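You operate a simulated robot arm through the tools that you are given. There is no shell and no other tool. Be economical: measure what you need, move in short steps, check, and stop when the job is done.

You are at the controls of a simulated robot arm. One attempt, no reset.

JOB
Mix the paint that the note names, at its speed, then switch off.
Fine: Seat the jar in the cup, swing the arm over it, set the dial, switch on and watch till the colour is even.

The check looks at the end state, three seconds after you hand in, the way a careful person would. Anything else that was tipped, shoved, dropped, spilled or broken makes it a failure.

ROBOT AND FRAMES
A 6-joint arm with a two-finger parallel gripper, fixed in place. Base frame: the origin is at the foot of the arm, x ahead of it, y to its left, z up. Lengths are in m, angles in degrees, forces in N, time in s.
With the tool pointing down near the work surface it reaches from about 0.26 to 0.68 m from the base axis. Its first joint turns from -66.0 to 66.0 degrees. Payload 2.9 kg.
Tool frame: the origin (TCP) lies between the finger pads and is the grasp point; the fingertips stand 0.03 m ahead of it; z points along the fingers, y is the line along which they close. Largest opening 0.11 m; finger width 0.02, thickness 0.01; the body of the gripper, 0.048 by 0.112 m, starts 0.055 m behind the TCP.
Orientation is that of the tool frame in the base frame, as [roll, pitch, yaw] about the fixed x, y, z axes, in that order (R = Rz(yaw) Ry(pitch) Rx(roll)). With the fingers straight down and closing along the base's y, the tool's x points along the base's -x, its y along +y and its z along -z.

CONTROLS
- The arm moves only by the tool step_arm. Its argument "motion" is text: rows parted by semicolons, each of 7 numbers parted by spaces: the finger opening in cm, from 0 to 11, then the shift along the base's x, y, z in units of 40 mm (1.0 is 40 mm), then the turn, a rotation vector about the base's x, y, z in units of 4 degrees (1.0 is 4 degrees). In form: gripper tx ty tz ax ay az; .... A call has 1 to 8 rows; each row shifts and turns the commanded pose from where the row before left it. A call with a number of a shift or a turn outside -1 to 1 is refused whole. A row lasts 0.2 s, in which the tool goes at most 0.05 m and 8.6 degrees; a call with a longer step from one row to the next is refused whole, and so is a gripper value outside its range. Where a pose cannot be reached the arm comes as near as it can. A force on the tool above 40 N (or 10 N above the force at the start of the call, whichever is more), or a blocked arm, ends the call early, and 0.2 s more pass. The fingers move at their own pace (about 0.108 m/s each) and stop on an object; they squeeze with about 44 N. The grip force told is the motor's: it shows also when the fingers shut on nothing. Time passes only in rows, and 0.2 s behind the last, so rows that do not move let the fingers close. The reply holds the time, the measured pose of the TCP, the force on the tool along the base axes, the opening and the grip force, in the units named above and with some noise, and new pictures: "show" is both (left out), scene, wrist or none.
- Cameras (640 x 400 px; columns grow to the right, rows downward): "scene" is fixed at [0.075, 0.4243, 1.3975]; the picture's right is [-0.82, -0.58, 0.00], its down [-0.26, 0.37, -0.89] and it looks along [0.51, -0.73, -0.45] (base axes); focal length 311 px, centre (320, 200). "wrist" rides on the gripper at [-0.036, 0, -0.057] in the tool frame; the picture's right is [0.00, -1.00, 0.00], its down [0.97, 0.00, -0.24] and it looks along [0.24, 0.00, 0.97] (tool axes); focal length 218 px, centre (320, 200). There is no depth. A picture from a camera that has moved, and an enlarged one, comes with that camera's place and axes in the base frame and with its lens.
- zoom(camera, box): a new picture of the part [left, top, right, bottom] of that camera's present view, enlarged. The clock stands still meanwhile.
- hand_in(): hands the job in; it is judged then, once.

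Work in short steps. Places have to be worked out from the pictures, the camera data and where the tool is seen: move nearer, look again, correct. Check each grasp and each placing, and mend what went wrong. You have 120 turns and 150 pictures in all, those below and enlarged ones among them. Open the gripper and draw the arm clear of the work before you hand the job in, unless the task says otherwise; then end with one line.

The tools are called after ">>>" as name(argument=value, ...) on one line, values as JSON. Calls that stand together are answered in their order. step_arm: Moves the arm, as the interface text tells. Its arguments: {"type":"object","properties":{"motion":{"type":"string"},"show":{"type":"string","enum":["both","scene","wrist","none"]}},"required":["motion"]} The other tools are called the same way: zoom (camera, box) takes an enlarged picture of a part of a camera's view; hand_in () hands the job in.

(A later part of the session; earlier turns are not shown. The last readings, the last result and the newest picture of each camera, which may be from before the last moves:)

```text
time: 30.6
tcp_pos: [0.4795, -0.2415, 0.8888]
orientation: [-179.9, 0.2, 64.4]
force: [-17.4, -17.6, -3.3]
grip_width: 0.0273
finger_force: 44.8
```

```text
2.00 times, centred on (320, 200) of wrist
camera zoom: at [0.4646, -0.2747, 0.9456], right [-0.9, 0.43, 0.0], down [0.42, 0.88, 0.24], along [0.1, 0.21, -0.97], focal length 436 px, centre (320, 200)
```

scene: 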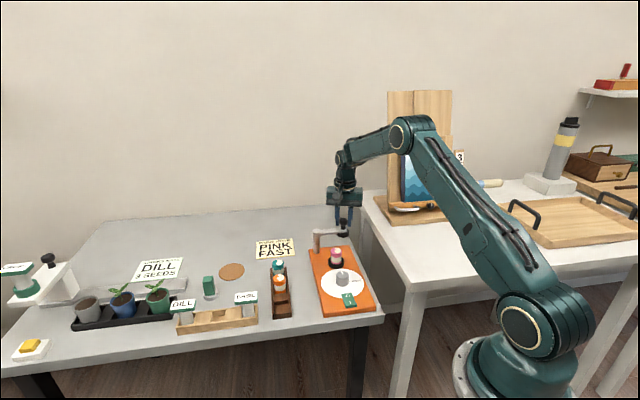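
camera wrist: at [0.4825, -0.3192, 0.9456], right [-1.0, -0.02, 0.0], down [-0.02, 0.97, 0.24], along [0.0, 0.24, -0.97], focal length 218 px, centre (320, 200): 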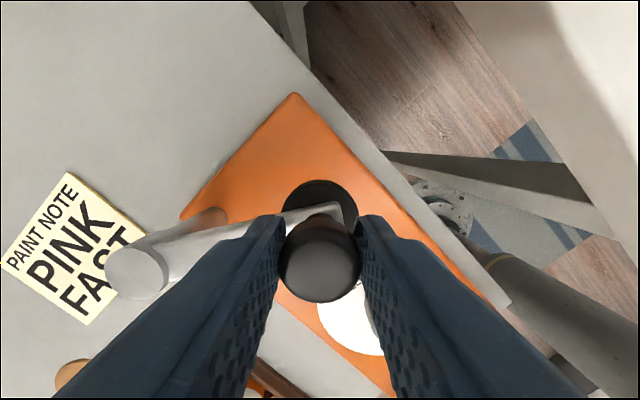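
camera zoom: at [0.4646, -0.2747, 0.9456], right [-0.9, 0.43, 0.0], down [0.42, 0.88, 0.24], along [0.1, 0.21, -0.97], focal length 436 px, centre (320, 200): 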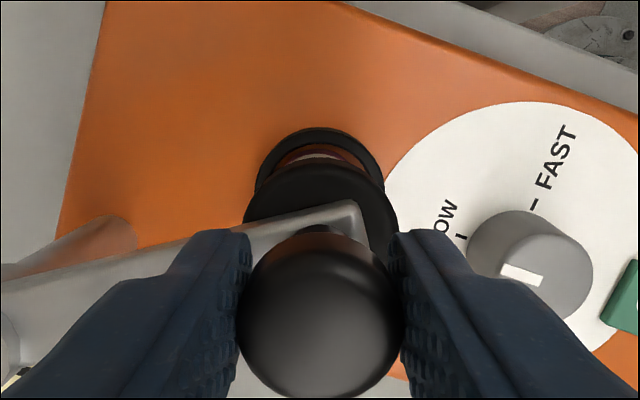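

Arm has stopped against a limit with the disc centred on the jar. Release and rise.

>>> step_arm(motion="0 -0.02 -0.03 0 0 0 0; 5.5 0 0 0 0 0 0; 5.5 0 0 0 0 0 0; 5.5 0 0 0 0 0 0; 5.5 0 0 1 0 0 0; 5.5 0 0 1 0 0 0; 5.5 0 0 1 0 0 0; 5.5 0 0 0 0 0 0")

>>> zoom(camera="scene", box=[300, 220, 380, 310])

```text
time: 32.4
tcp_pos: [0.4788, -0.2414, 1.0088]
orientation: [180.0, 0.1, 64.5]
force: [0.4, 0.7, 0.4]
grip_width: 0.0549
finger_force: 0.1
camera wrist: at [0.4639, -0.2745, 1.0658], right [-0.9, 0.43, 0.0], down [0.42, 0.88, 0.24], along [0.1, 0.22, -0.97], focal length 218 px, centre (320, 200)
```

scene: 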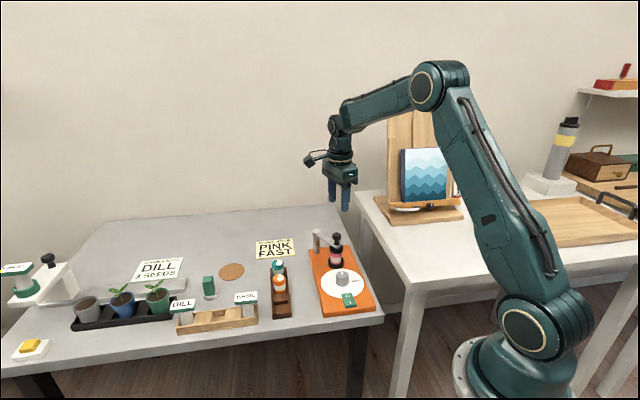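
wrist: 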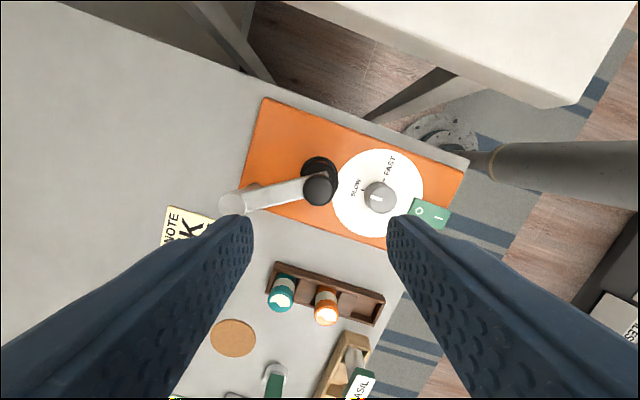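

```text
4.44 times, centred on (340, 265) of scene
camera zoom: at [0.075, 0.4243, 1.3975], right [-0.82, -0.58, 0.0], down [-0.26, 0.37, -0.89], along [0.51, -0.73, -0.45], focal length 1381 px, centre (231, -89)
```

zoom: 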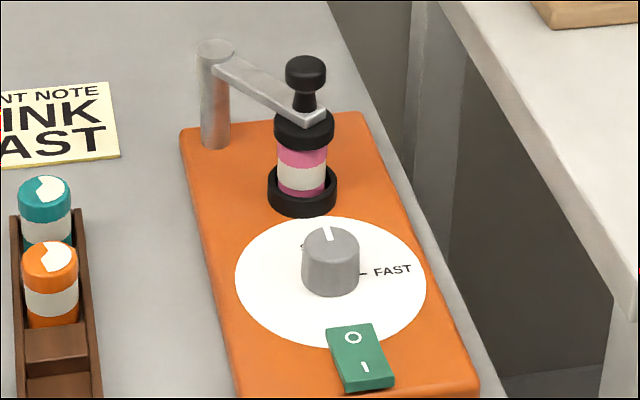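

Arm is swung over the jar. Now the dial: pointer is at SLOW (toward +u), FAST is 90° clockwise. I move over the knob, turning the tool to about yaw 10° so that a −90° turn keeps clear of the handle.

>>> step_arm(motion="6 -0.166 0.166 0 0 0 -1; 6 -0.166 0.166 0 0 0 -1; 6 -0.166 0.166 0 0 0 -1; 6 -0.166 0.166 0 0 0 -1; 6 -0.166 0.166 0 0 0 -1; 6 -0.166 0.166 0 0 0 -1; 6 -0.166 0.166 0 0 0 -1; 6 -0.166 0.166 0 0 0 -1", show="none")

>>> step_arm(motion="6 0 0 -0.3 0 0 -1; 6 0 0 -0.3 0 0 -1; 6 0 0 -0.3 0 0 -1; 6 0 0 -0.3 0 0 -1; 6 0 0 -0.3 0 0 -1; 6 0 0 -0.3 0 0 -0.6; 6 0 0 0 0 0 0")

>>> zoom(camera="wrist", box=[220, 100, 420, 300])

```text
time: 34.2
tcp_pos: [0.4264, -0.1876, 1.0088]
orientation: [179.9, 0.0, 32.5]
force: [-0.5, -0.2, 0.2]
grip_width: 0.0598
finger_force: 0.0
```

```text
time: 35.8
tcp_pos: [0.4276, -0.1878, 0.9355]
orientation: [-180.0, 0.0, 10.1]
force: [0.4, -0.3, -0.6]
grip_width: 0.0601
finger_force: 0.0
camera wrist: at [0.3917, -0.1954, 0.9931], right [-0.18, 0.98, 0.0], down [0.96, 0.17, 0.24], along [0.24, 0.04, -0.97], focal length 218 px, centre (320, 200)
```

scene: 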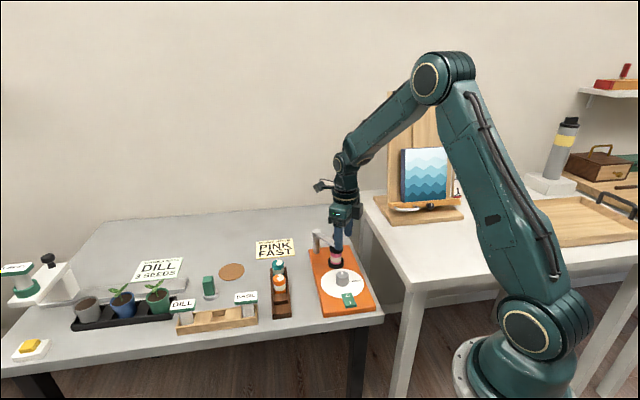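
wrist: 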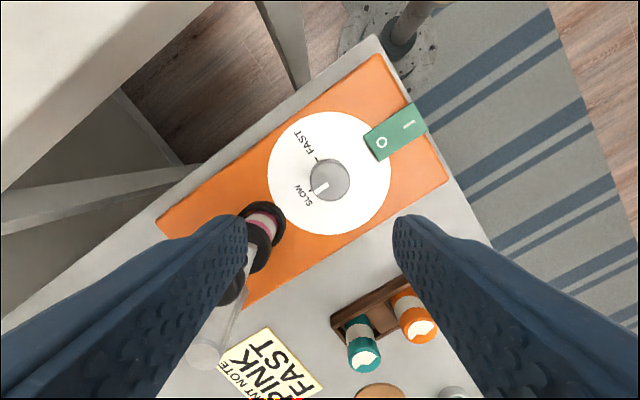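

```text
2.00 times, centred on (320, 200) of wrist
camera zoom: at [0.3917, -0.1954, 0.9931], right [-0.18, 0.98, 0.0], down [0.96, 0.17, 0.24], along [0.24, 0.04, -0.97], focal length 436 px, centre (320, 200)
```

zoom: 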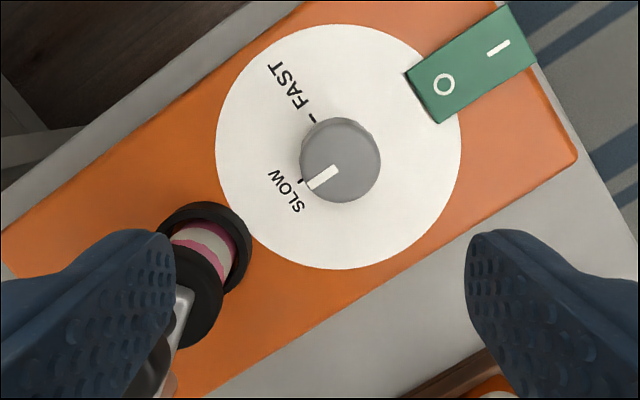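

Knob appears at about (0.4205,-0.1815), so shift 7 mm and drop for a closer look.

>>> step_arm(motion="6 -0.175 0.15 -0.7 0 0 0; 6 0 0 -0.7 0 0 0; 6 0 0 0 0 0 0", show="wrist")

>>> zoom(camera="scene", box=[290, 220, 390, 310])

```text
time: 36.6
tcp_pos: [0.4196, -0.1831, 0.8797]
orientation: [179.9, 0.0, 10.3]
force: [-0.1, -0.5, -0.7]
grip_width: 0.06
finger_force: 0.1
camera wrist: at [0.3841, -0.1898, 0.9373], right [-0.18, 0.98, 0.0], down [0.96, 0.17, 0.24], along [0.24, 0.04, -0.97], focal length 218 px, centre (320, 200)
```

wrist: 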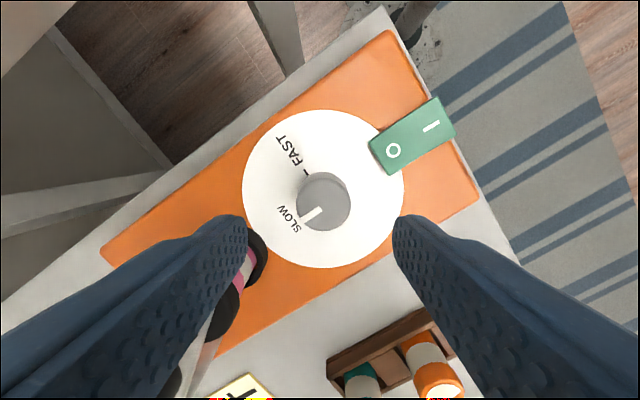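

```text
4.44 times, centred on (340, 265) of scene
camera zoom: at [0.075, 0.4243, 1.3975], right [-0.82, -0.58, 0.0], down [-0.26, 0.37, -0.89], along [0.51, -0.73, -0.45], focal length 1381 px, centre (231, -89)
```

zoom: 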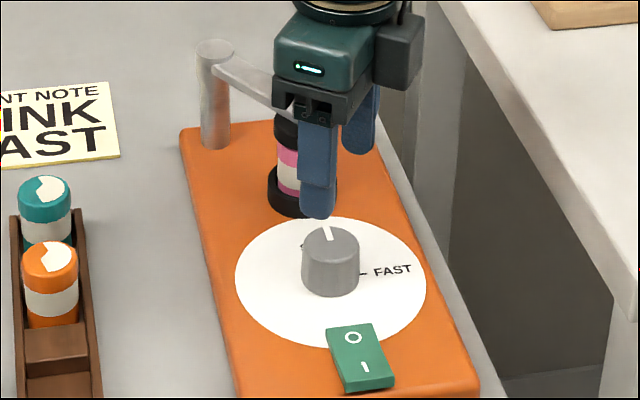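

Knob is about 3 mm to the picture's right. Correct, descend to TCP z≈0.81 and close on the knob.

>>> step_arm(motion="6 -0.02 0.075 -0.9 0 0 0; 6 0 0 -0.85 0 0 0; 6 0 0 0 0 0 0", show="wrist")

>>> zoom(camera="scene", box=[290, 220, 390, 310])

```text
time: 37.4
tcp_pos: [0.4183, -0.1784, 0.8101]
orientation: [179.9, 0.0, 10.1]
force: [0.0, 0.9, 0.2]
grip_width: 0.06
finger_force: 0.0
camera wrist: at [0.3835, -0.1864, 0.8679], right [-0.18, 0.98, 0.0], down [0.96, 0.17, 0.24], along [0.24, 0.04, -0.97], focal length 218 px, centre (320, 200)
```

wrist: 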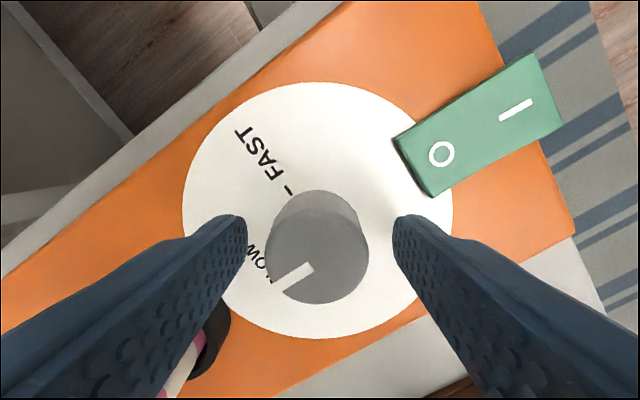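

```text
4.44 times, centred on (340, 265) of scene
camera zoom: at [0.075, 0.4243, 1.3975], right [-0.82, -0.58, 0.0], down [-0.26, 0.37, -0.89], along [0.51, -0.73, -0.45], focal length 1381 px, centre (231, -89)
```

zoom: 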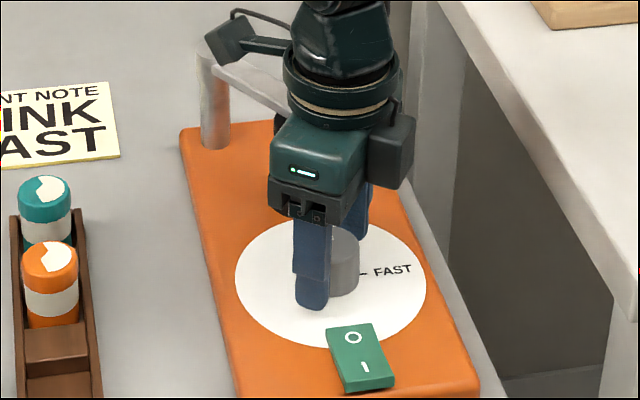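

Fingers straddle the knob. Small −2 mm x correction, then close.

>>> step_arm(motion="6 -0.05 0 0 0 0 0; 0 0 0 0 0 0 0; 0 0 0 0 0 0 0; 0 0 0 0 0 0 0", show="none")

>>> step_arm(motion="0 0 0 0 0 0 -1; 0 0 0 0 0 0 -1; 0 0 0 0 0 0 -1; 0 0 0 0 0 0 -1; 0 0 0 0 0 0 -1; 0 0 0 0 0 0 0", show="wrist")

```text
time: 38.4
tcp_pos: [0.4164, -0.1807, 0.8119]
orientation: [179.9, 0.0, 10.1]
force: [2.6, -11.6, -8.1]
grip_width: 0.0363
finger_force: 44.9
```

```text
time: 39.8
tcp_pos: [0.4183, -0.1789, 0.8107]
orientation: [-179.9, 0.0, -9.9]
force: [3.1, -12.0, 0.8]
grip_width: 0.0362
finger_force: 44.9
camera wrist: at [0.3818, -0.1741, 0.8681], right [0.17, 0.99, 0.0], down [0.96, -0.17, 0.24], along [0.24, -0.04, -0.97], focal length 218 px, centre (320, 200)
```

wrist: 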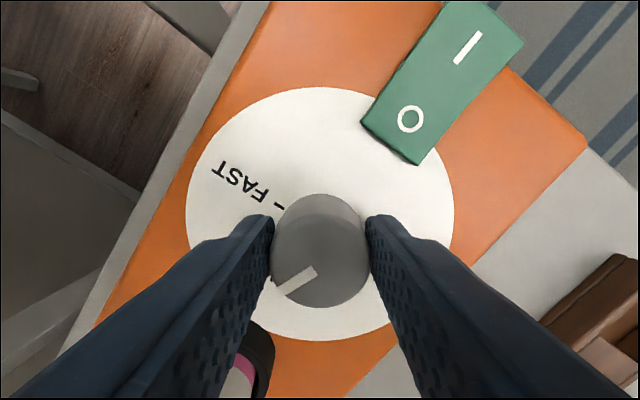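

Let me look closely at the pointer relative to the FAST tick.

>>> zoom(camera="wrist", box=[240, 160, 400, 320])

>>> zoom(camera="scene", box=[310, 250, 380, 310])

```text
2.50 times, centred on (320, 240) of wrist
camera zoom: at [0.3818, -0.1741, 0.8681], right [0.17, 0.99, 0.0], down [0.96, -0.17, 0.24], along [0.24, -0.04, -0.97], focal length 546 px, centre (320, 100)
```

zoom: 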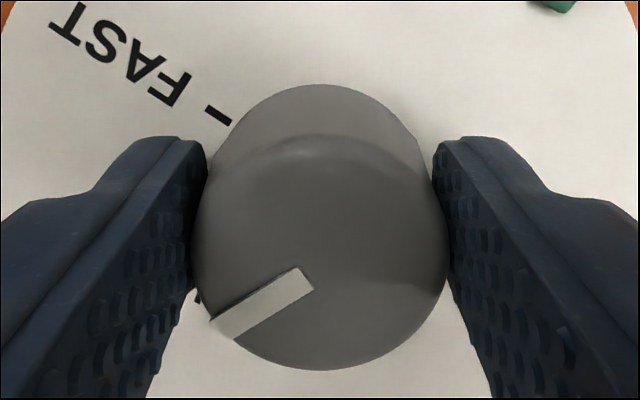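

```text
6.67 times, centred on (345, 280) of scene
camera zoom: at [0.075, 0.4241, 1.3976], right [-0.82, -0.58, 0.0], down [-0.26, 0.37, -0.89], along [0.51, -0.73, -0.45], focal length 2071 px, centre (153, -333)
```

zoom: 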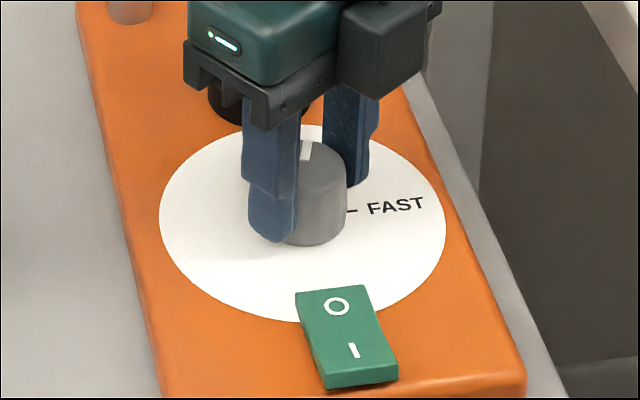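

SLOW tick is left behind by ~20°, matching the tool turn. I continue the turn clockwise.

>>> step_arm(motion="0 0 0 0 0 0 -1; 0 0 0 0 0 0 -1; 0 0 0 0 0 0 -1; 0 0 0 0 0 0 -1; 0 0 0 0 0 0 -1; 0 0 0 0 0 0 -1; 0 0 0 0 0 0 -1; 0 0 0 0 0 0 -1", show="none")

>>> step_arm(motion="0 0 0 0 0 0 -1; 0 0 0 0 0 0 -1; 0 0 0 0 0 0 -1; 0 0 0 0 0 0 -1; 0 0 0 0 0 0 -1; 0 0 0 0 0 0 -1; 0 0 0 0 0 0 -1; 0 0 0 0 0 0 0", show="wrist")

>>> zoom(camera="scene", box=[310, 250, 380, 310])

```text
time: 40.4
tcp_pos: [0.4166, -0.1799, 0.8114]
orientation: [-178.5, -0.1, -15.8]
force: [2.4, 2.8, 0.1]
grip_width: 0.0366
finger_force: 45.3
out of reach, approached as far as the arm can: row 2, 3
stopped in row 3: the force on the tool passed its limit (the readings are from after the stop); the commanded pose is now the measured one
```

```text
time: 40.8
tcp_pos: [0.4173, -0.1809, 0.811]
orientation: [-177.4, -0.5, -16.0]
force: [3.1, 4.9, -0.4]
grip_width: 0.0367
finger_force: 44.5
out of reach, approached as far as the arm can: row 1
stopped in row 1: the force on the tool passed its limit (the readings are from after the stop); the commanded pose is now the measured one
camera wrist: at [0.3809, -0.1735, 0.8673], right [0.28, 0.96, 0.05], down [0.93, -0.28, 0.25], along [0.25, -0.03, -0.97], focal length 218 px, centre (320, 200)
```

wrist: 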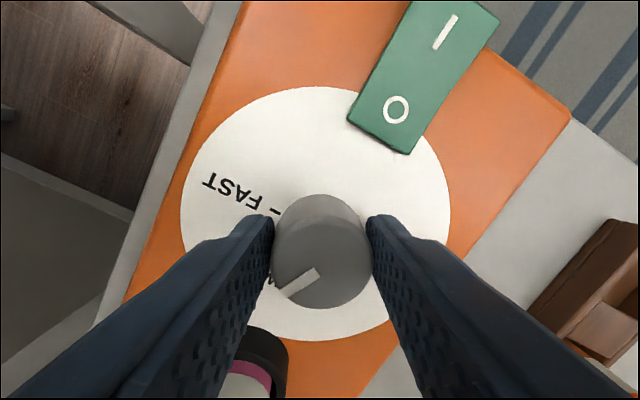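

```text
6.67 times, centred on (345, 280) of scene
camera zoom: at [0.075, 0.4244, 1.3975], right [-0.82, -0.58, 0.0], down [-0.26, 0.37, -0.89], along [0.51, -0.73, -0.45], focal length 2071 px, centre (153, -333)
```

zoom: 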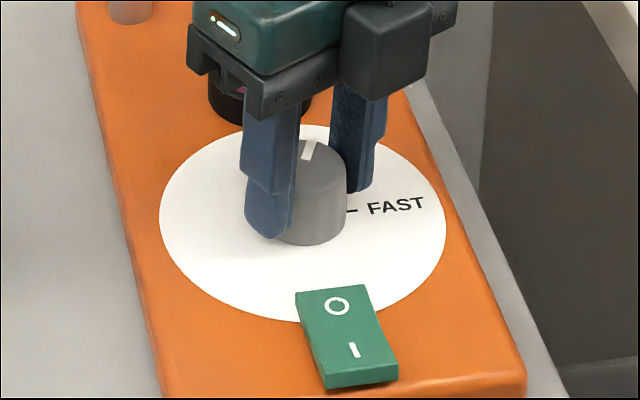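

The wrist reached its limit at about yaw −14°. I release, rise 4 cm, fix the small tilt and turn back to about yaw 72° for a second grip.

>>> step_arm(motion="6 0 0 0 0 0 0; 6 0 0 0 0 0 0; 6 0 0 1 -0.59 0.3 0; 6 0 0 0 0 0 1; 6 0 0 0 0 0 1; 6 0 0 0 0 0 1; 6 0 0 0 0 0 1; 6 0 0 0 0 0 1", show="none")

>>> step_arm(motion="6 0 0 0 0 0 1; 6 0 0 0 0 0 1; 6 0 0 0 0 0 1; 6 0 0 0 0 0 1; 6 0 0 0 0 0 1; 6 0 0 0 0 0 1; 6 0 0 0 0 0 1; 6 0 0 0 0 0 1", show="none")

>>> step_arm(motion="6 0 0 0 0 0 1; 6 0 0 0 0 0 1; 6 0 0 0 0 0 1; 6 0 0 0 0 0 1; 6 0 0 0 0 0 1; 6 0 0 0 0 0 1; 6 0 0 0 0 0 1; 6 0 0 0 0 0 0", show="wrist")

>>> zoom(camera="scene", box=[290, 220, 390, 310])

```text
time: 42.6
tcp_pos: [0.416, -0.1825, 0.8507]
orientation: [-180.0, -0.1, 3.9]
force: [-0.2, 1.0, 0.6]
grip_width: 0.0597
finger_force: 0.0
```

```text
time: 44.4
tcp_pos: [0.416, -0.1804, 0.8506]
orientation: [180.0, 0.0, 36.0]
force: [0.2, -0.1, -0.4]
grip_width: 0.0598
finger_force: 0.1
```

```text
time: 46.2
tcp_pos: [0.4155, -0.1815, 0.8509]
orientation: [180.0, 0.0, 63.9]
force: [0.3, -0.4, 0.7]
grip_width: 0.0603
finger_force: 0.0
camera wrist: at [0.4005, -0.2139, 0.9076], right [-0.9, 0.44, 0.0], down [0.43, 0.87, 0.24], along [0.11, 0.22, -0.97], focal length 218 px, centre (320, 200)
```

wrist: 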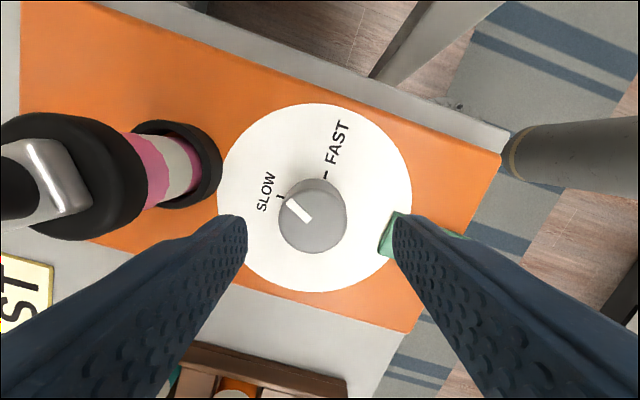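

```text
4.44 times, centred on (340, 265) of scene
camera zoom: at [0.075, 0.4243, 1.3975], right [-0.82, -0.58, 0.0], down [-0.26, 0.37, -0.89], along [0.51, -0.73, -0.45], focal length 1381 px, centre (231, -89)
```

zoom: 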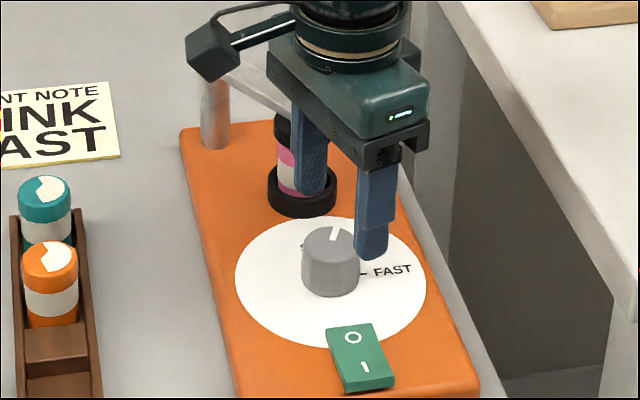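

Pointer is about 30–40° past SLOW; about 60° remain. Descend again, regrip, and turn −60°.

>>> step_arm(motion="6 0.05 -0.01 -0.5 0 0 0; 6 0 0 -0.5 0 0 0; 6 0 0 0 0 0 0; 0 0 0 0 0 0 0; 0 0 0 0 0 0 0; 0 0 0 0 0 0 0", show="wrist")

>>> zoom(camera="scene", box=[290, 200, 390, 310])

```text
time: 47.6
tcp_pos: [0.4208, -0.183, 0.8113]
orientation: [179.7, -0.1, 63.9]
force: [13.8, -6.5, -13.1]
grip_width: 0.0367
finger_force: 45.6
camera wrist: at [0.4036, -0.2151, 0.8676], right [-0.9, 0.44, 0.0], down [0.43, 0.87, 0.24], along [0.11, 0.21, -0.97], focal length 218 px, centre (320, 200)
```

wrist: 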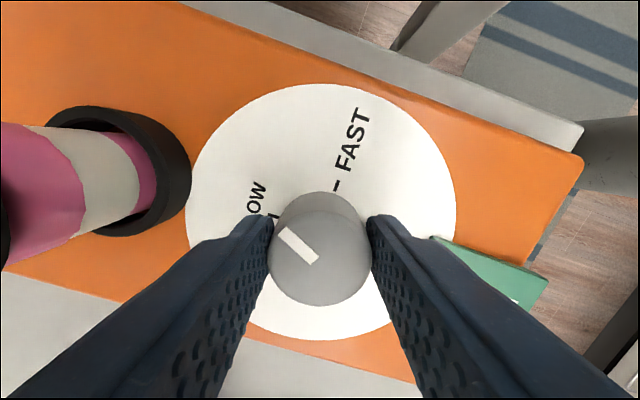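

```text
3.64 times, centred on (340, 255) of scene
camera zoom: at [0.0754, 0.4241, 1.3975], right [-0.82, -0.58, 0.0], down [-0.26, 0.37, -0.89], along [0.51, -0.73, -0.45], focal length 1130 px, centre (247, 0)
```

zoom: 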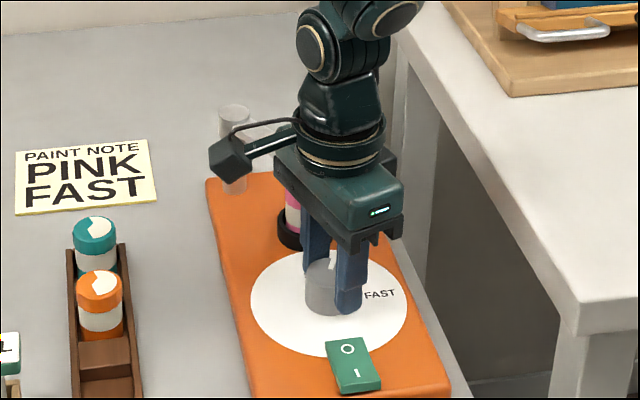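

Gripped again. Knob axis seems ~3 mm further +x; I correct the command and turn −60°.

>>> step_arm(motion="0 0.06 -0.03 0 0 0 0; 0 0 0 0 0 0 -1; 0 0 0 0 0 0 -1; 0 0 0 0 0 0 -1; 0 0 0 0 0 0 -1; 0 0 0 0 0 0 -1; 0 0 0 0 0 0 -1; 0 0 0 0 0 0 -1", show="none")

>>> step_arm(motion="0 0 0 0 0 0 -1; 0 0 0 0 0 0 -1; 0 0 0 0 0 0 -1; 0 0 0 0 0 0 -1; 0 0 0 0 0 0 -1; 0 0 0 0 0 0 -1; 0 0 0 0 0 0 -1; 0 0 0 0 0 0 0", show="wrist")

>>> zoom(camera="scene", box=[290, 210, 390, 310])

```text
time: 49.4
tcp_pos: [0.4194, -0.183, 0.8105]
orientation: [-179.8, 0.1, 35.8]
force: [-17.2, 6.7, 13.6]
grip_width: 0.0372
finger_force: 45.6
```

```text
time: 51.2
tcp_pos: [0.419, -0.1798, 0.8109]
orientation: [-179.8, 0.4, 8.0]
force: [-18.7, 19.2, 18.8]
grip_width: 0.0367
finger_force: 45.1
camera wrist: at [0.3834, -0.1865, 0.8679], right [-0.14, 0.99, 0.0], down [0.96, 0.13, 0.23], along [0.23, 0.04, -0.97], focal length 218 px, centre (320, 200)
```

wrist: 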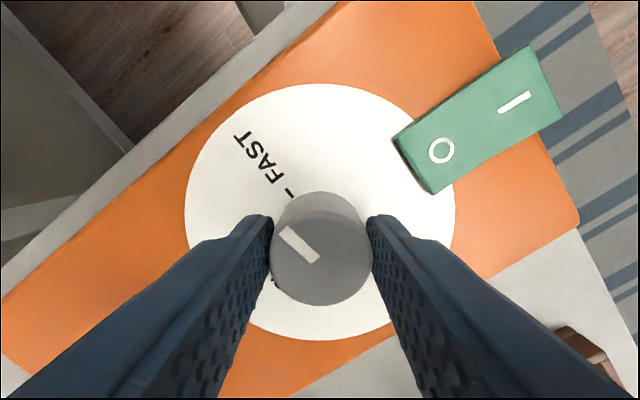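

```text
4.00 times, centred on (340, 260) of scene
camera zoom: at [0.0743, 0.4248, 1.3974], right [-0.82, -0.58, 0.0], down [-0.26, 0.37, -0.89], along [0.51, -0.73, -0.45], focal length 1243 px, centre (240, -40)
```

zoom: 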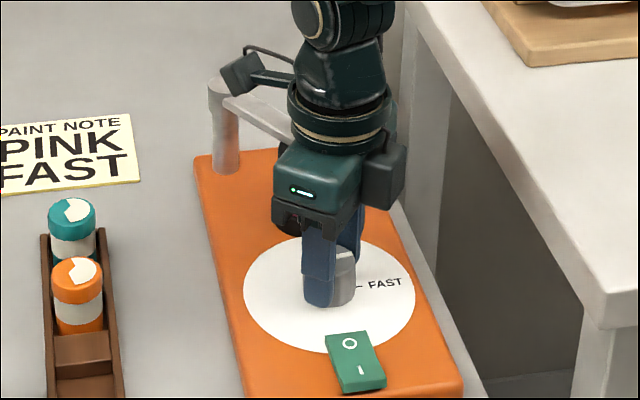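

Pointer now nearly parallel to the FAST tick direction. Enlarge to compare.

>>> zoom(camera="wrist", box=[220, 120, 380, 320])

```text
2.00 times, centred on (300, 220) of wrist
camera zoom: at [0.3834, -0.1865, 0.8679], right [-0.14, 0.99, 0.0], down [0.96, 0.13, 0.23], along [0.23, 0.04, -0.97], focal length 436 px, centre (360, 160)
```

zoom: 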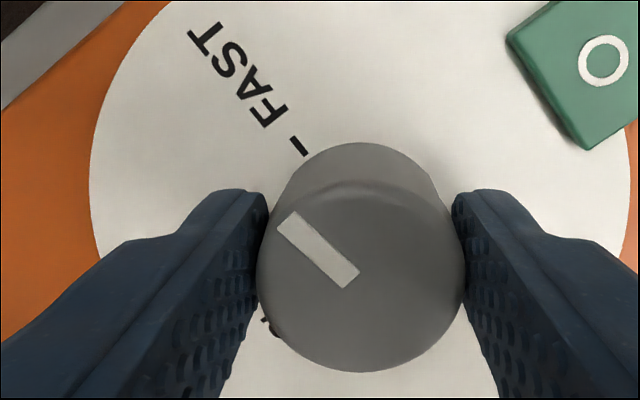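

Projected to the plane, pointer is at about 135° and FAST at 127°, so about 8° more clockwise.

>>> step_arm(motion="0 0 0 0 0 0 -1; 0 0 0 0 0 0 -0.9; 0 0 0 0 0 0 0; 0 0 0 0 0 0 0", show="none")

>>> zoom(camera="wrist", box=[220, 120, 380, 320])

```text
time: 52.2
tcp_pos: [0.4176, -0.1804, 0.811]
orientation: [-179.7, 0.4, 0.3]
force: [-16.4, 23.0, 16.4]
grip_width: 0.037
finger_force: 45.0
```

```text
2.00 times, centred on (300, 220) of wrist
camera zoom: at [0.3832, -0.1816, 0.8679], right [-0.01, 1.0, 0.0], down [0.97, 0.0, 0.23], along [0.23, 0.01, -0.97], focal length 436 px, centre (360, 160)
```

zoom: 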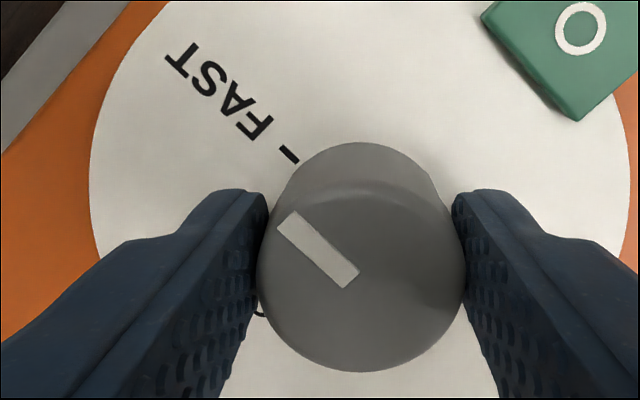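

Pointer now matches FAST. Release and rise to verify.

>>> step_arm(motion="6 0 0 0 0 0 0; 6 0 0 0 0 0 0; 6 0 0 1 0 0 0; 6 0 0 1 0 0 0; 6 0 0 1 0 0 0; 6 0 0 0 0 0 0", show="wrist")

>>> zoom(camera="wrist", box=[240, 100, 400, 260])

>>> zoom(camera="scene", box=[290, 220, 390, 310])

```text
time: 53.6
tcp_pos: [0.4193, -0.1812, 0.9305]
orientation: [180.0, 0.0, 0.4]
force: [0.1, 0.0, 0.6]
grip_width: 0.0602
finger_force: 0.1
camera wrist: at [0.3835, -0.1825, 0.9889], right [0.0, 1.0, 0.0], down [0.97, 0.0, 0.24], along [0.24, 0.0, -0.97], focal length 218 px, centre (320, 200)
```

wrist: 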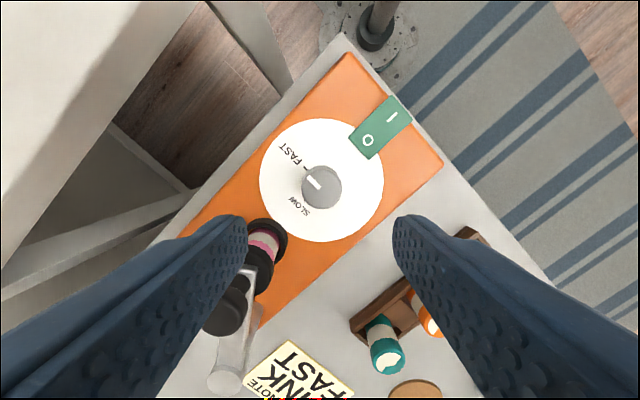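

```text
2.50 times, centred on (320, 180) of wrist
camera zoom: at [0.3835, -0.1825, 0.9889], right [0.0, 1.0, 0.0], down [0.97, 0.0, 0.24], along [0.24, 0.0, -0.97], focal length 546 px, centre (320, 250)
```

zoom: 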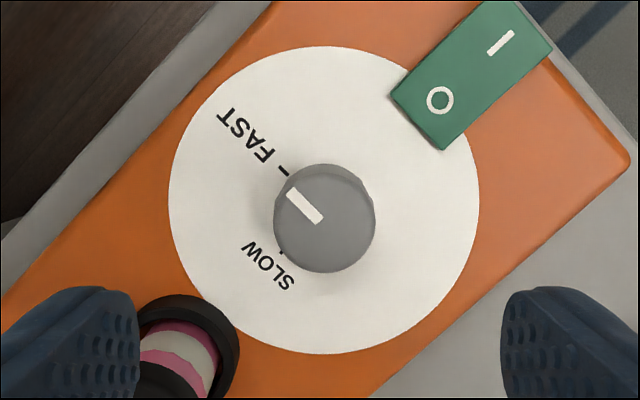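

```text
4.44 times, centred on (340, 265) of scene
camera zoom: at [0.075, 0.4243, 1.3975], right [-0.82, -0.58, 0.0], down [-0.26, 0.37, -0.89], along [0.51, -0.73, -0.45], focal length 1381 px, centre (231, -89)
```

zoom: 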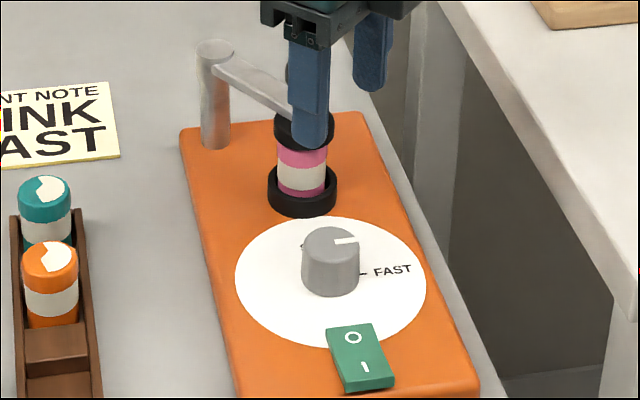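

Dial reads FAST. Now the switch: "I" end at about (0.358,-0.118), top z≈0.785. I close the fingers and move over it, yaw 45° to be square.

>>> step_arm(motion="0 -0.193 0.199 0 0 0 1; 0 -0.193 0.199 0 0 0 1; 0 -0.193 0.199 0 0 0 1; 0 -0.193 0.199 0 0 0 1; 0 -0.193 0.199 0 0 0 1; 0 -0.193 0.199 0 0 0 1; 0 -0.193 0.199 0 0 0 1; 0 -0.193 0.199 0 0 0 1", show="none")

>>> step_arm(motion="0 0 0 -0.5 0 0 1; 0 0 0 -0.5 0 0 1; 0 0 0 -0.5 0 0 1; 0 0 0 -0.3 0 0 0.15; 0 0 0 0 0 0 0", show="wrist")

>>> zoom(camera="scene", box=[310, 240, 390, 320])

```text
time: 55.4
tcp_pos: [0.3577, -0.1174, 0.93]
orientation: [180.0, -0.1, 32.3]
force: [0.3, -0.4, -0.2]
grip_width: 0.0
finger_force: 38.2
```

```text
time: 56.6
tcp_pos: [0.3576, -0.1188, 0.8577]
orientation: [180.0, 0.0, 44.9]
force: [0.2, 0.1, -0.2]
grip_width: 0.0
finger_force: 37.9
camera wrist: at [0.3331, -0.1445, 0.9157], right [-0.71, 0.71, 0.0], down [0.69, 0.69, 0.24], along [0.17, 0.17, -0.97], focal length 218 px, centre (320, 200)
```

wrist: 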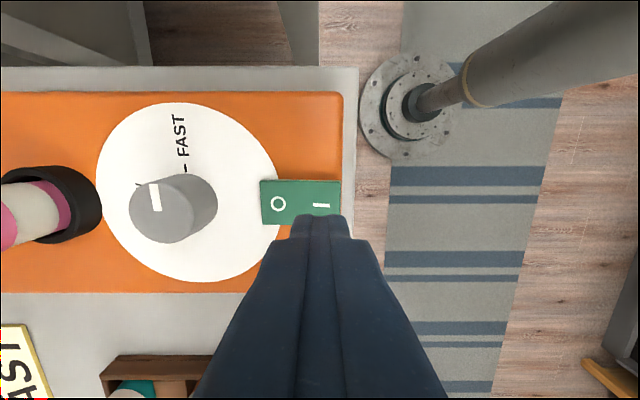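

```text
5.00 times, centred on (350, 280) of scene
camera zoom: at [0.075, 0.4243, 1.3975], right [-0.82, -0.58, 0.0], down [-0.26, 0.37, -0.89], along [0.51, -0.73, -0.45], focal length 1553 px, centre (170, -200)
```

zoom: 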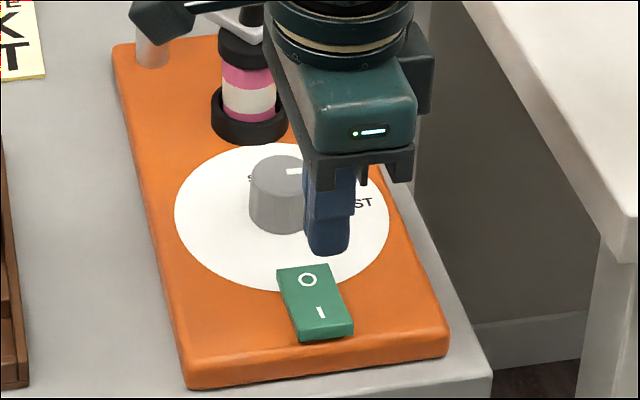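

The tip is exactly over "I". Press down gently in small steps.

>>> step_arm(motion="0 0 0 -0.5 0 0 0; 0 0 0 -0.45 0 0 0; 0 0 0 0 0 0 0", show="none")

>>> step_arm(motion="0 0 0 -0.06 0 0 0; 0 0 0 -0.06 0 0 0; 0 0 0 0 0 0 0", show="none")

>>> zoom(camera="scene", box=[310, 240, 390, 320])

```text
time: 57.4
tcp_pos: [0.3582, -0.1193, 0.8204]
orientation: [180.0, 0.0, 44.9]
force: [0.1, 0.4, 0.3]
grip_width: 0.0001
finger_force: 37.5
```

```text
time: 58.2
tcp_pos: [0.3595, -0.1195, 0.8171]
orientation: [-180.0, 0.0, 44.9]
force: [0.9, 0.3, 0.3]
grip_width: 0.0
finger_force: 37.7
```

```text
5.00 times, centred on (350, 280) of scene
camera zoom: at [0.075, 0.4243, 1.3975], right [-0.82, -0.58, 0.0], down [-0.26, 0.37, -0.89], along [0.51, -0.73, -0.45], focal length 1553 px, centre (170, -200)
```

zoom: 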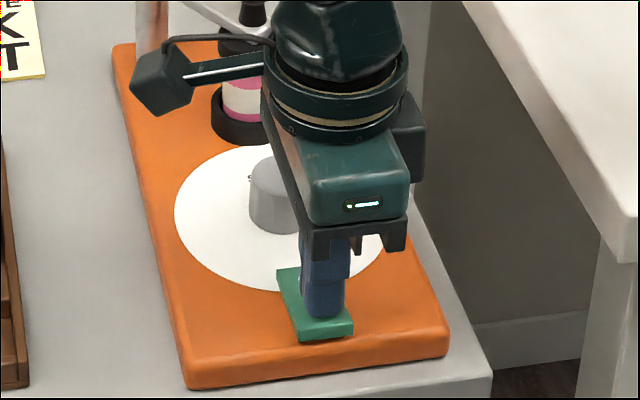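

Almost touching; keep lowering in 2 mm steps.

>>> step_arm(motion="0 0 0 -0.06 0 0 0; 0 0 0 0 0 0 0", show="none")

>>> step_arm(motion="0 0 0 -0.06 0 0 0; 0 0 0 0 0 0 0", show="none")

>>> step_arm(motion="0 0 0 -0.05 0 0 0; 0 0 0 0 0 0 0", show="scene")

>>> zoom(camera="scene", box=[310, 240, 390, 320])

```text
time: 58.8
tcp_pos: [0.3587, -0.1186, 0.8136]
orientation: [179.9, 0.0, 44.9]
force: [-1.3, -0.2, 1.7]
grip_width: 0.0
finger_force: 38.1
```

```text
time: 59.4
tcp_pos: [0.358, -0.1188, 0.8112]
orientation: [-180.0, 0.0, 45.0]
force: [-0.4, -0.1, -0.2]
grip_width: 0.0001
finger_force: 37.9
```

```text
time: 60.0
tcp_pos: [0.3586, -0.1191, 0.8111]
orientation: [179.9, 0.0, 44.9]
force: [-8.5, 3.2, 36.5]
grip_width: 0.0
finger_force: 37.3
```

scene: 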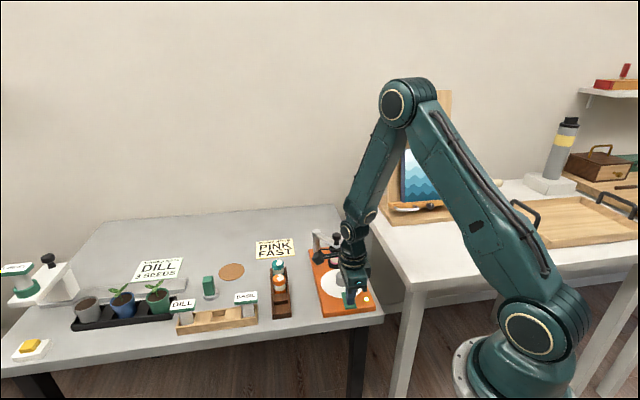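

```text
5.00 times, centred on (350, 280) of scene
camera zoom: at [0.0743, 0.4245, 1.3975], right [-0.82, -0.58, 0.0], down [-0.26, 0.37, -0.89], along [0.51, -0.73, -0.45], focal length 1553 px, centre (170, -200)
```

zoom: 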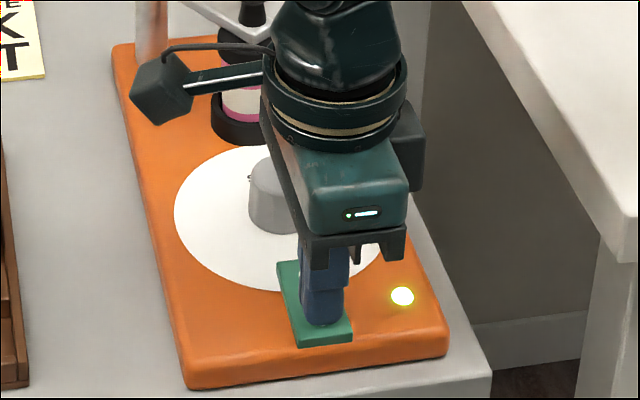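

The lamp lit: mixer is on. I lift off and shift over the "O" end, watching the jar colour.

>>> step_arm(motion="0 0 0 0.6 0 0 0; 0 0 0 0.7 0 0 0; 0 0.28 -0.28 0 0 0 0; 0 0.28 -0.28 0 0 0 0; 0 0 0 0 0 0 0", show="wrist")

>>> zoom(camera="scene", box=[300, 220, 390, 320])

```text
time: 61.2
tcp_pos: [0.3809, -0.1414, 0.8618]
orientation: [-180.0, 0.0, 44.9]
force: [-0.1, -0.3, -0.3]
grip_width: 0.0002
finger_force: 38.1
camera wrist: at [0.3553, -0.167, 0.9186], right [-0.71, 0.71, 0.0], down [0.69, 0.69, 0.24], along [0.17, 0.17, -0.97], focal length 218 px, centre (320, 200)
```

wrist: 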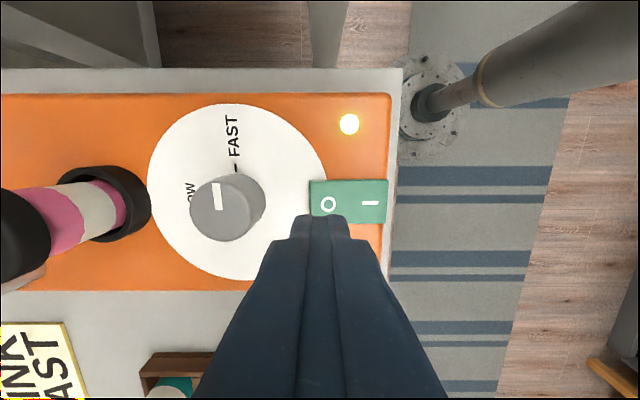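

```text
4.00 times, centred on (345, 270) of scene
camera zoom: at [0.075, 0.4243, 1.3975], right [-0.82, -0.58, 0.0], down [-0.26, 0.37, -0.89], along [0.51, -0.73, -0.45], focal length 1243 px, centre (220, -80)
```

zoom: 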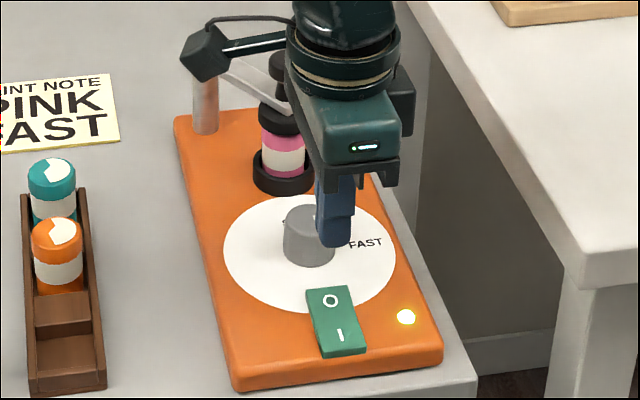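

Jar still banded. I adjust 4 mm toward the "O" mark and wait.

>>> step_arm(motion="0 -0.07 0.07 -0.3 0 0 0; 0 0 0 0 0 0 0; 0 0 0 0 0 0 0; 0 0 0 0 0 0 0; 0 0 0 0 0 0 0; 0 0 0 0 0 0 0; 0 0 0 0 0 0 0; 0 0 0 0 0 0 0", show="none")

>>> zoom(camera="scene", box=[310, 220, 370, 280])

```text
time: 63.0
tcp_pos: [0.3776, -0.1387, 0.8495]
orientation: [180.0, 0.0, 45.0]
force: [0.2, 0.0, -0.4]
grip_width: 0.0
finger_force: 37.7
```

```text
6.67 times, centred on (340, 250) of scene
camera zoom: at [0.075, 0.4243, 1.3975], right [-0.82, -0.58, 0.0], down [-0.26, 0.37, -0.89], along [0.51, -0.73, -0.45], focal length 2071 px, centre (187, -133)
```

zoom: 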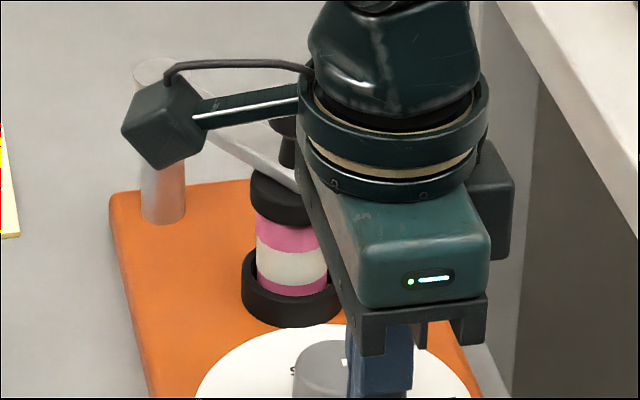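

No clear change yet; waiting further.

>>> step_arm(motion="0 0 0 0 0 0 0; 0 0 0 0 0 0 0; 0 0 0 0 0 0 0; 0 0 0 0 0 0 0; 0 0 0 0 0 0 0; 0 0 0 0 0 0 0; 0 0 0 0 0 0 0; 0 0 0 0 0 0 0", show="none")

>>> step_arm(motion="0 0 0 0 0 0 0; 0 0 0 0 0 0 0; 0 0 0 0 0 0 0; 0 0 0 0 0 0 0; 0 0 0 0 0 0 0; 0 0 0 0 0 0 0; 0 0 0 0 0 0 0; 0 0 0 0 0 0 0", show="none")

>>> zoom(camera="scene", box=[310, 220, 370, 280])

>>> zoom(camera="wrist", box=[0, 80, 400, 330])

```text
time: 64.8
tcp_pos: [0.3785, -0.137, 0.8496]
orientation: [180.0, 0.0, 45.0]
force: [-0.1, 0.7, 0.7]
grip_width: 0.0001
finger_force: 37.5
```

```text
time: 66.6
tcp_pos: [0.3782, -0.1385, 0.8502]
orientation: [-179.9, 0.0, 44.8]
force: [-0.4, 0.3, 0.3]
grip_width: 0.0
finger_force: 37.4
```

```text
6.67 times, centred on (340, 250) of scene
camera zoom: at [0.075, 0.4243, 1.3975], right [-0.82, -0.58, 0.0], down [-0.26, 0.37, -0.89], along [0.51, -0.73, -0.45], focal length 2071 px, centre (187, -133)
```

zoom: 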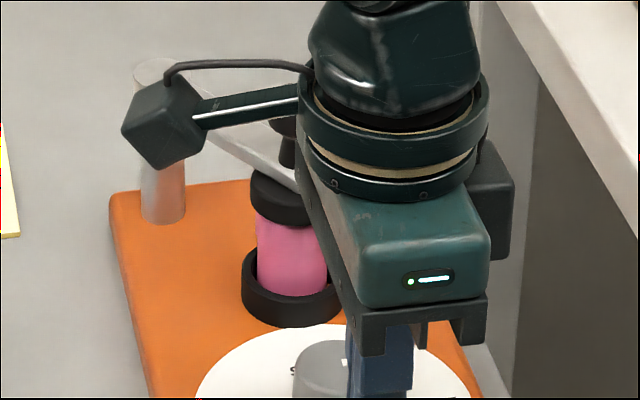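

```text
1.60 times, centred on (200, 205) of wrist
camera zoom: at [0.3526, -0.1642, 0.9068], right [-0.71, 0.71, 0.0], down [0.69, 0.69, 0.24], along [0.17, 0.17, -0.97], focal length 349 px, centre (512, 192)
```

zoom: 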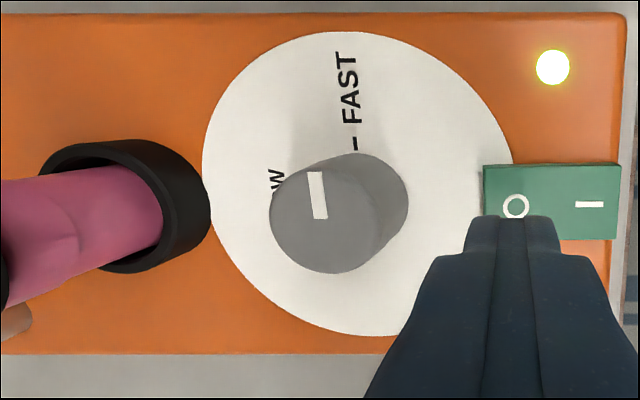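

The jar looks uniformly pink. One closer look for remaining streaks before switching off.

>>> zoom(camera="wrist", box=[0, 150, 140, 270])

>>> zoom(camera="scene", box=[325, 235, 350, 260])

```text
3.33 times, centred on (70, 210) of wrist
camera zoom: at [0.3526, -0.1642, 0.9068], right [-0.71, 0.71, 0.0], down [0.69, 0.69, 0.24], along [0.17, 0.17, -0.97], focal length 728 px, centre (1153, 167)
```

zoom: 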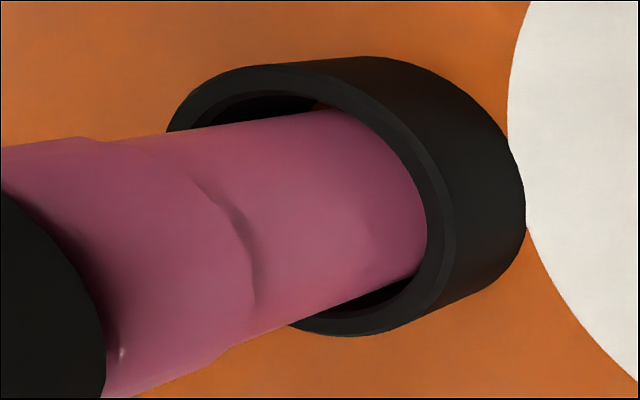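

```text
16.00 times, centred on (338, 248) of scene
camera zoom: at [0.075, 0.4243, 1.3975], right [-0.82, -0.58, 0.0], down [-0.26, 0.37, -0.89], along [0.51, -0.73, -0.45], focal length 4971 px, centre (40, -560)
```

zoom: 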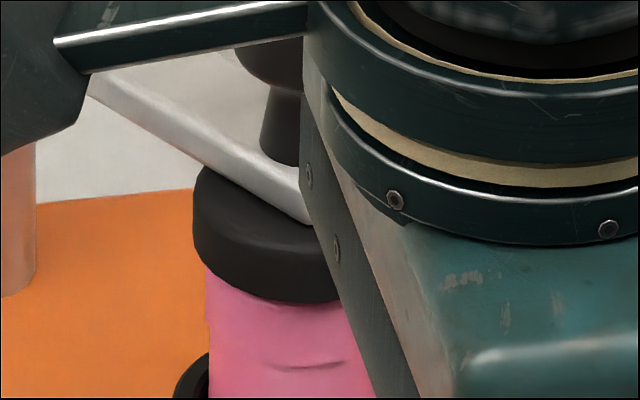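

Colour is even. Now press "O": descend to just above and step down.

>>> step_arm(motion="0 0 0 -0.4 0 0 0; 0 0 0 -0.3 0 0 0; 0 0 0 -0.06 0 0 0; 0 0 0 0 0 0 0", show="none")

>>> step_arm(motion="0 0 0 -0.06 0 0 0; 0 0 0 0 0 0 0", show="none")

>>> step_arm(motion="0 0 0 -0.06 0 0 0; 0 0 0 0 0 0 0", show="none")

>>> step_arm(motion="0 0 0 -0.06 0 0 0; 0 0 0 0 0 0 0", show="none")

>>> zoom(camera="scene", box=[310, 240, 390, 320])

```text
time: 67.6
tcp_pos: [0.3778, -0.138, 0.8195]
orientation: [-180.0, 0.0, 44.8]
force: [0.1, 0.1, -0.1]
grip_width: 0.0
finger_force: 37.4
```

```text
time: 68.2
tcp_pos: [0.3778, -0.1376, 0.8164]
orientation: [-179.9, 0.0, 44.9]
force: [0.3, -0.8, 1.0]
grip_width: 0.0
finger_force: 37.7
```

```text
time: 68.8
tcp_pos: [0.3783, -0.1385, 0.8137]
orientation: [180.0, 0.0, 44.9]
force: [-0.6, -0.3, 0.9]
grip_width: 0.0
finger_force: 37.9
```

```text
time: 69.4
tcp_pos: [0.3786, -0.1383, 0.8116]
orientation: [180.0, -0.1, 44.9]
force: [1.5, -1.1, 0.6]
grip_width: 0.0002
finger_force: 38.1
```

```text
5.00 times, centred on (350, 280) of scene
camera zoom: at [0.075, 0.4243, 1.3975], right [-0.82, -0.58, 0.0], down [-0.26, 0.37, -0.89], along [0.51, -0.73, -0.45], focal length 1553 px, centre (170, -200)
```

zoom: 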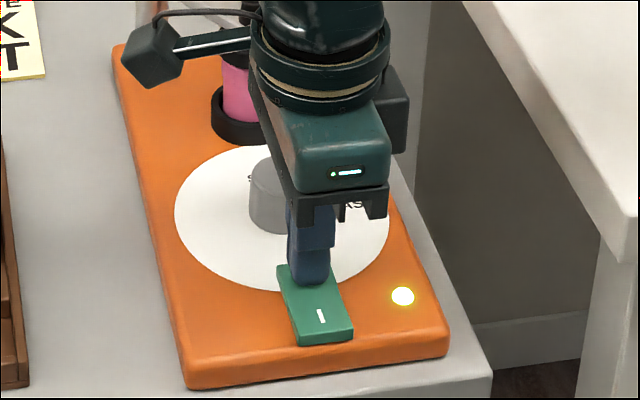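

Still on; one more 2 mm press.

>>> step_arm(motion="0 0 0 -0.05 0 0 0; 0 0 0 0 0 0 0", show="none")

>>> zoom(camera="scene", box=[310, 240, 390, 320])

```text
time: 70.0
tcp_pos: [0.3787, -0.1379, 0.8102]
orientation: [179.9, 0.0, 44.9]
force: [-5.4, 2.2, 23.4]
grip_width: 0.0001
finger_force: 37.2
```

```text
5.00 times, centred on (350, 280) of scene
camera zoom: at [0.0746, 0.4244, 1.3975], right [-0.82, -0.58, 0.0], down [-0.26, 0.37, -0.89], along [0.51, -0.73, -0.45], focal length 1553 px, centre (170, -200)
```

zoom: 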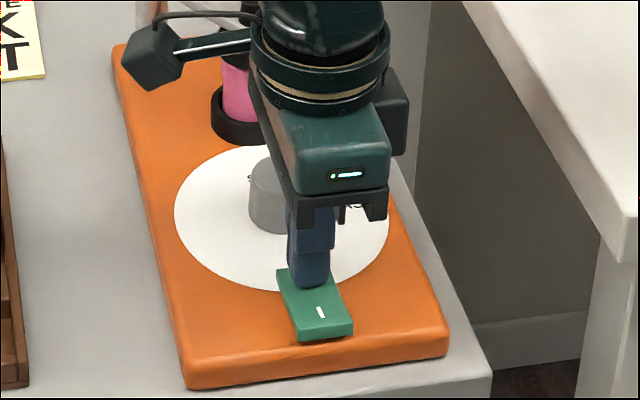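

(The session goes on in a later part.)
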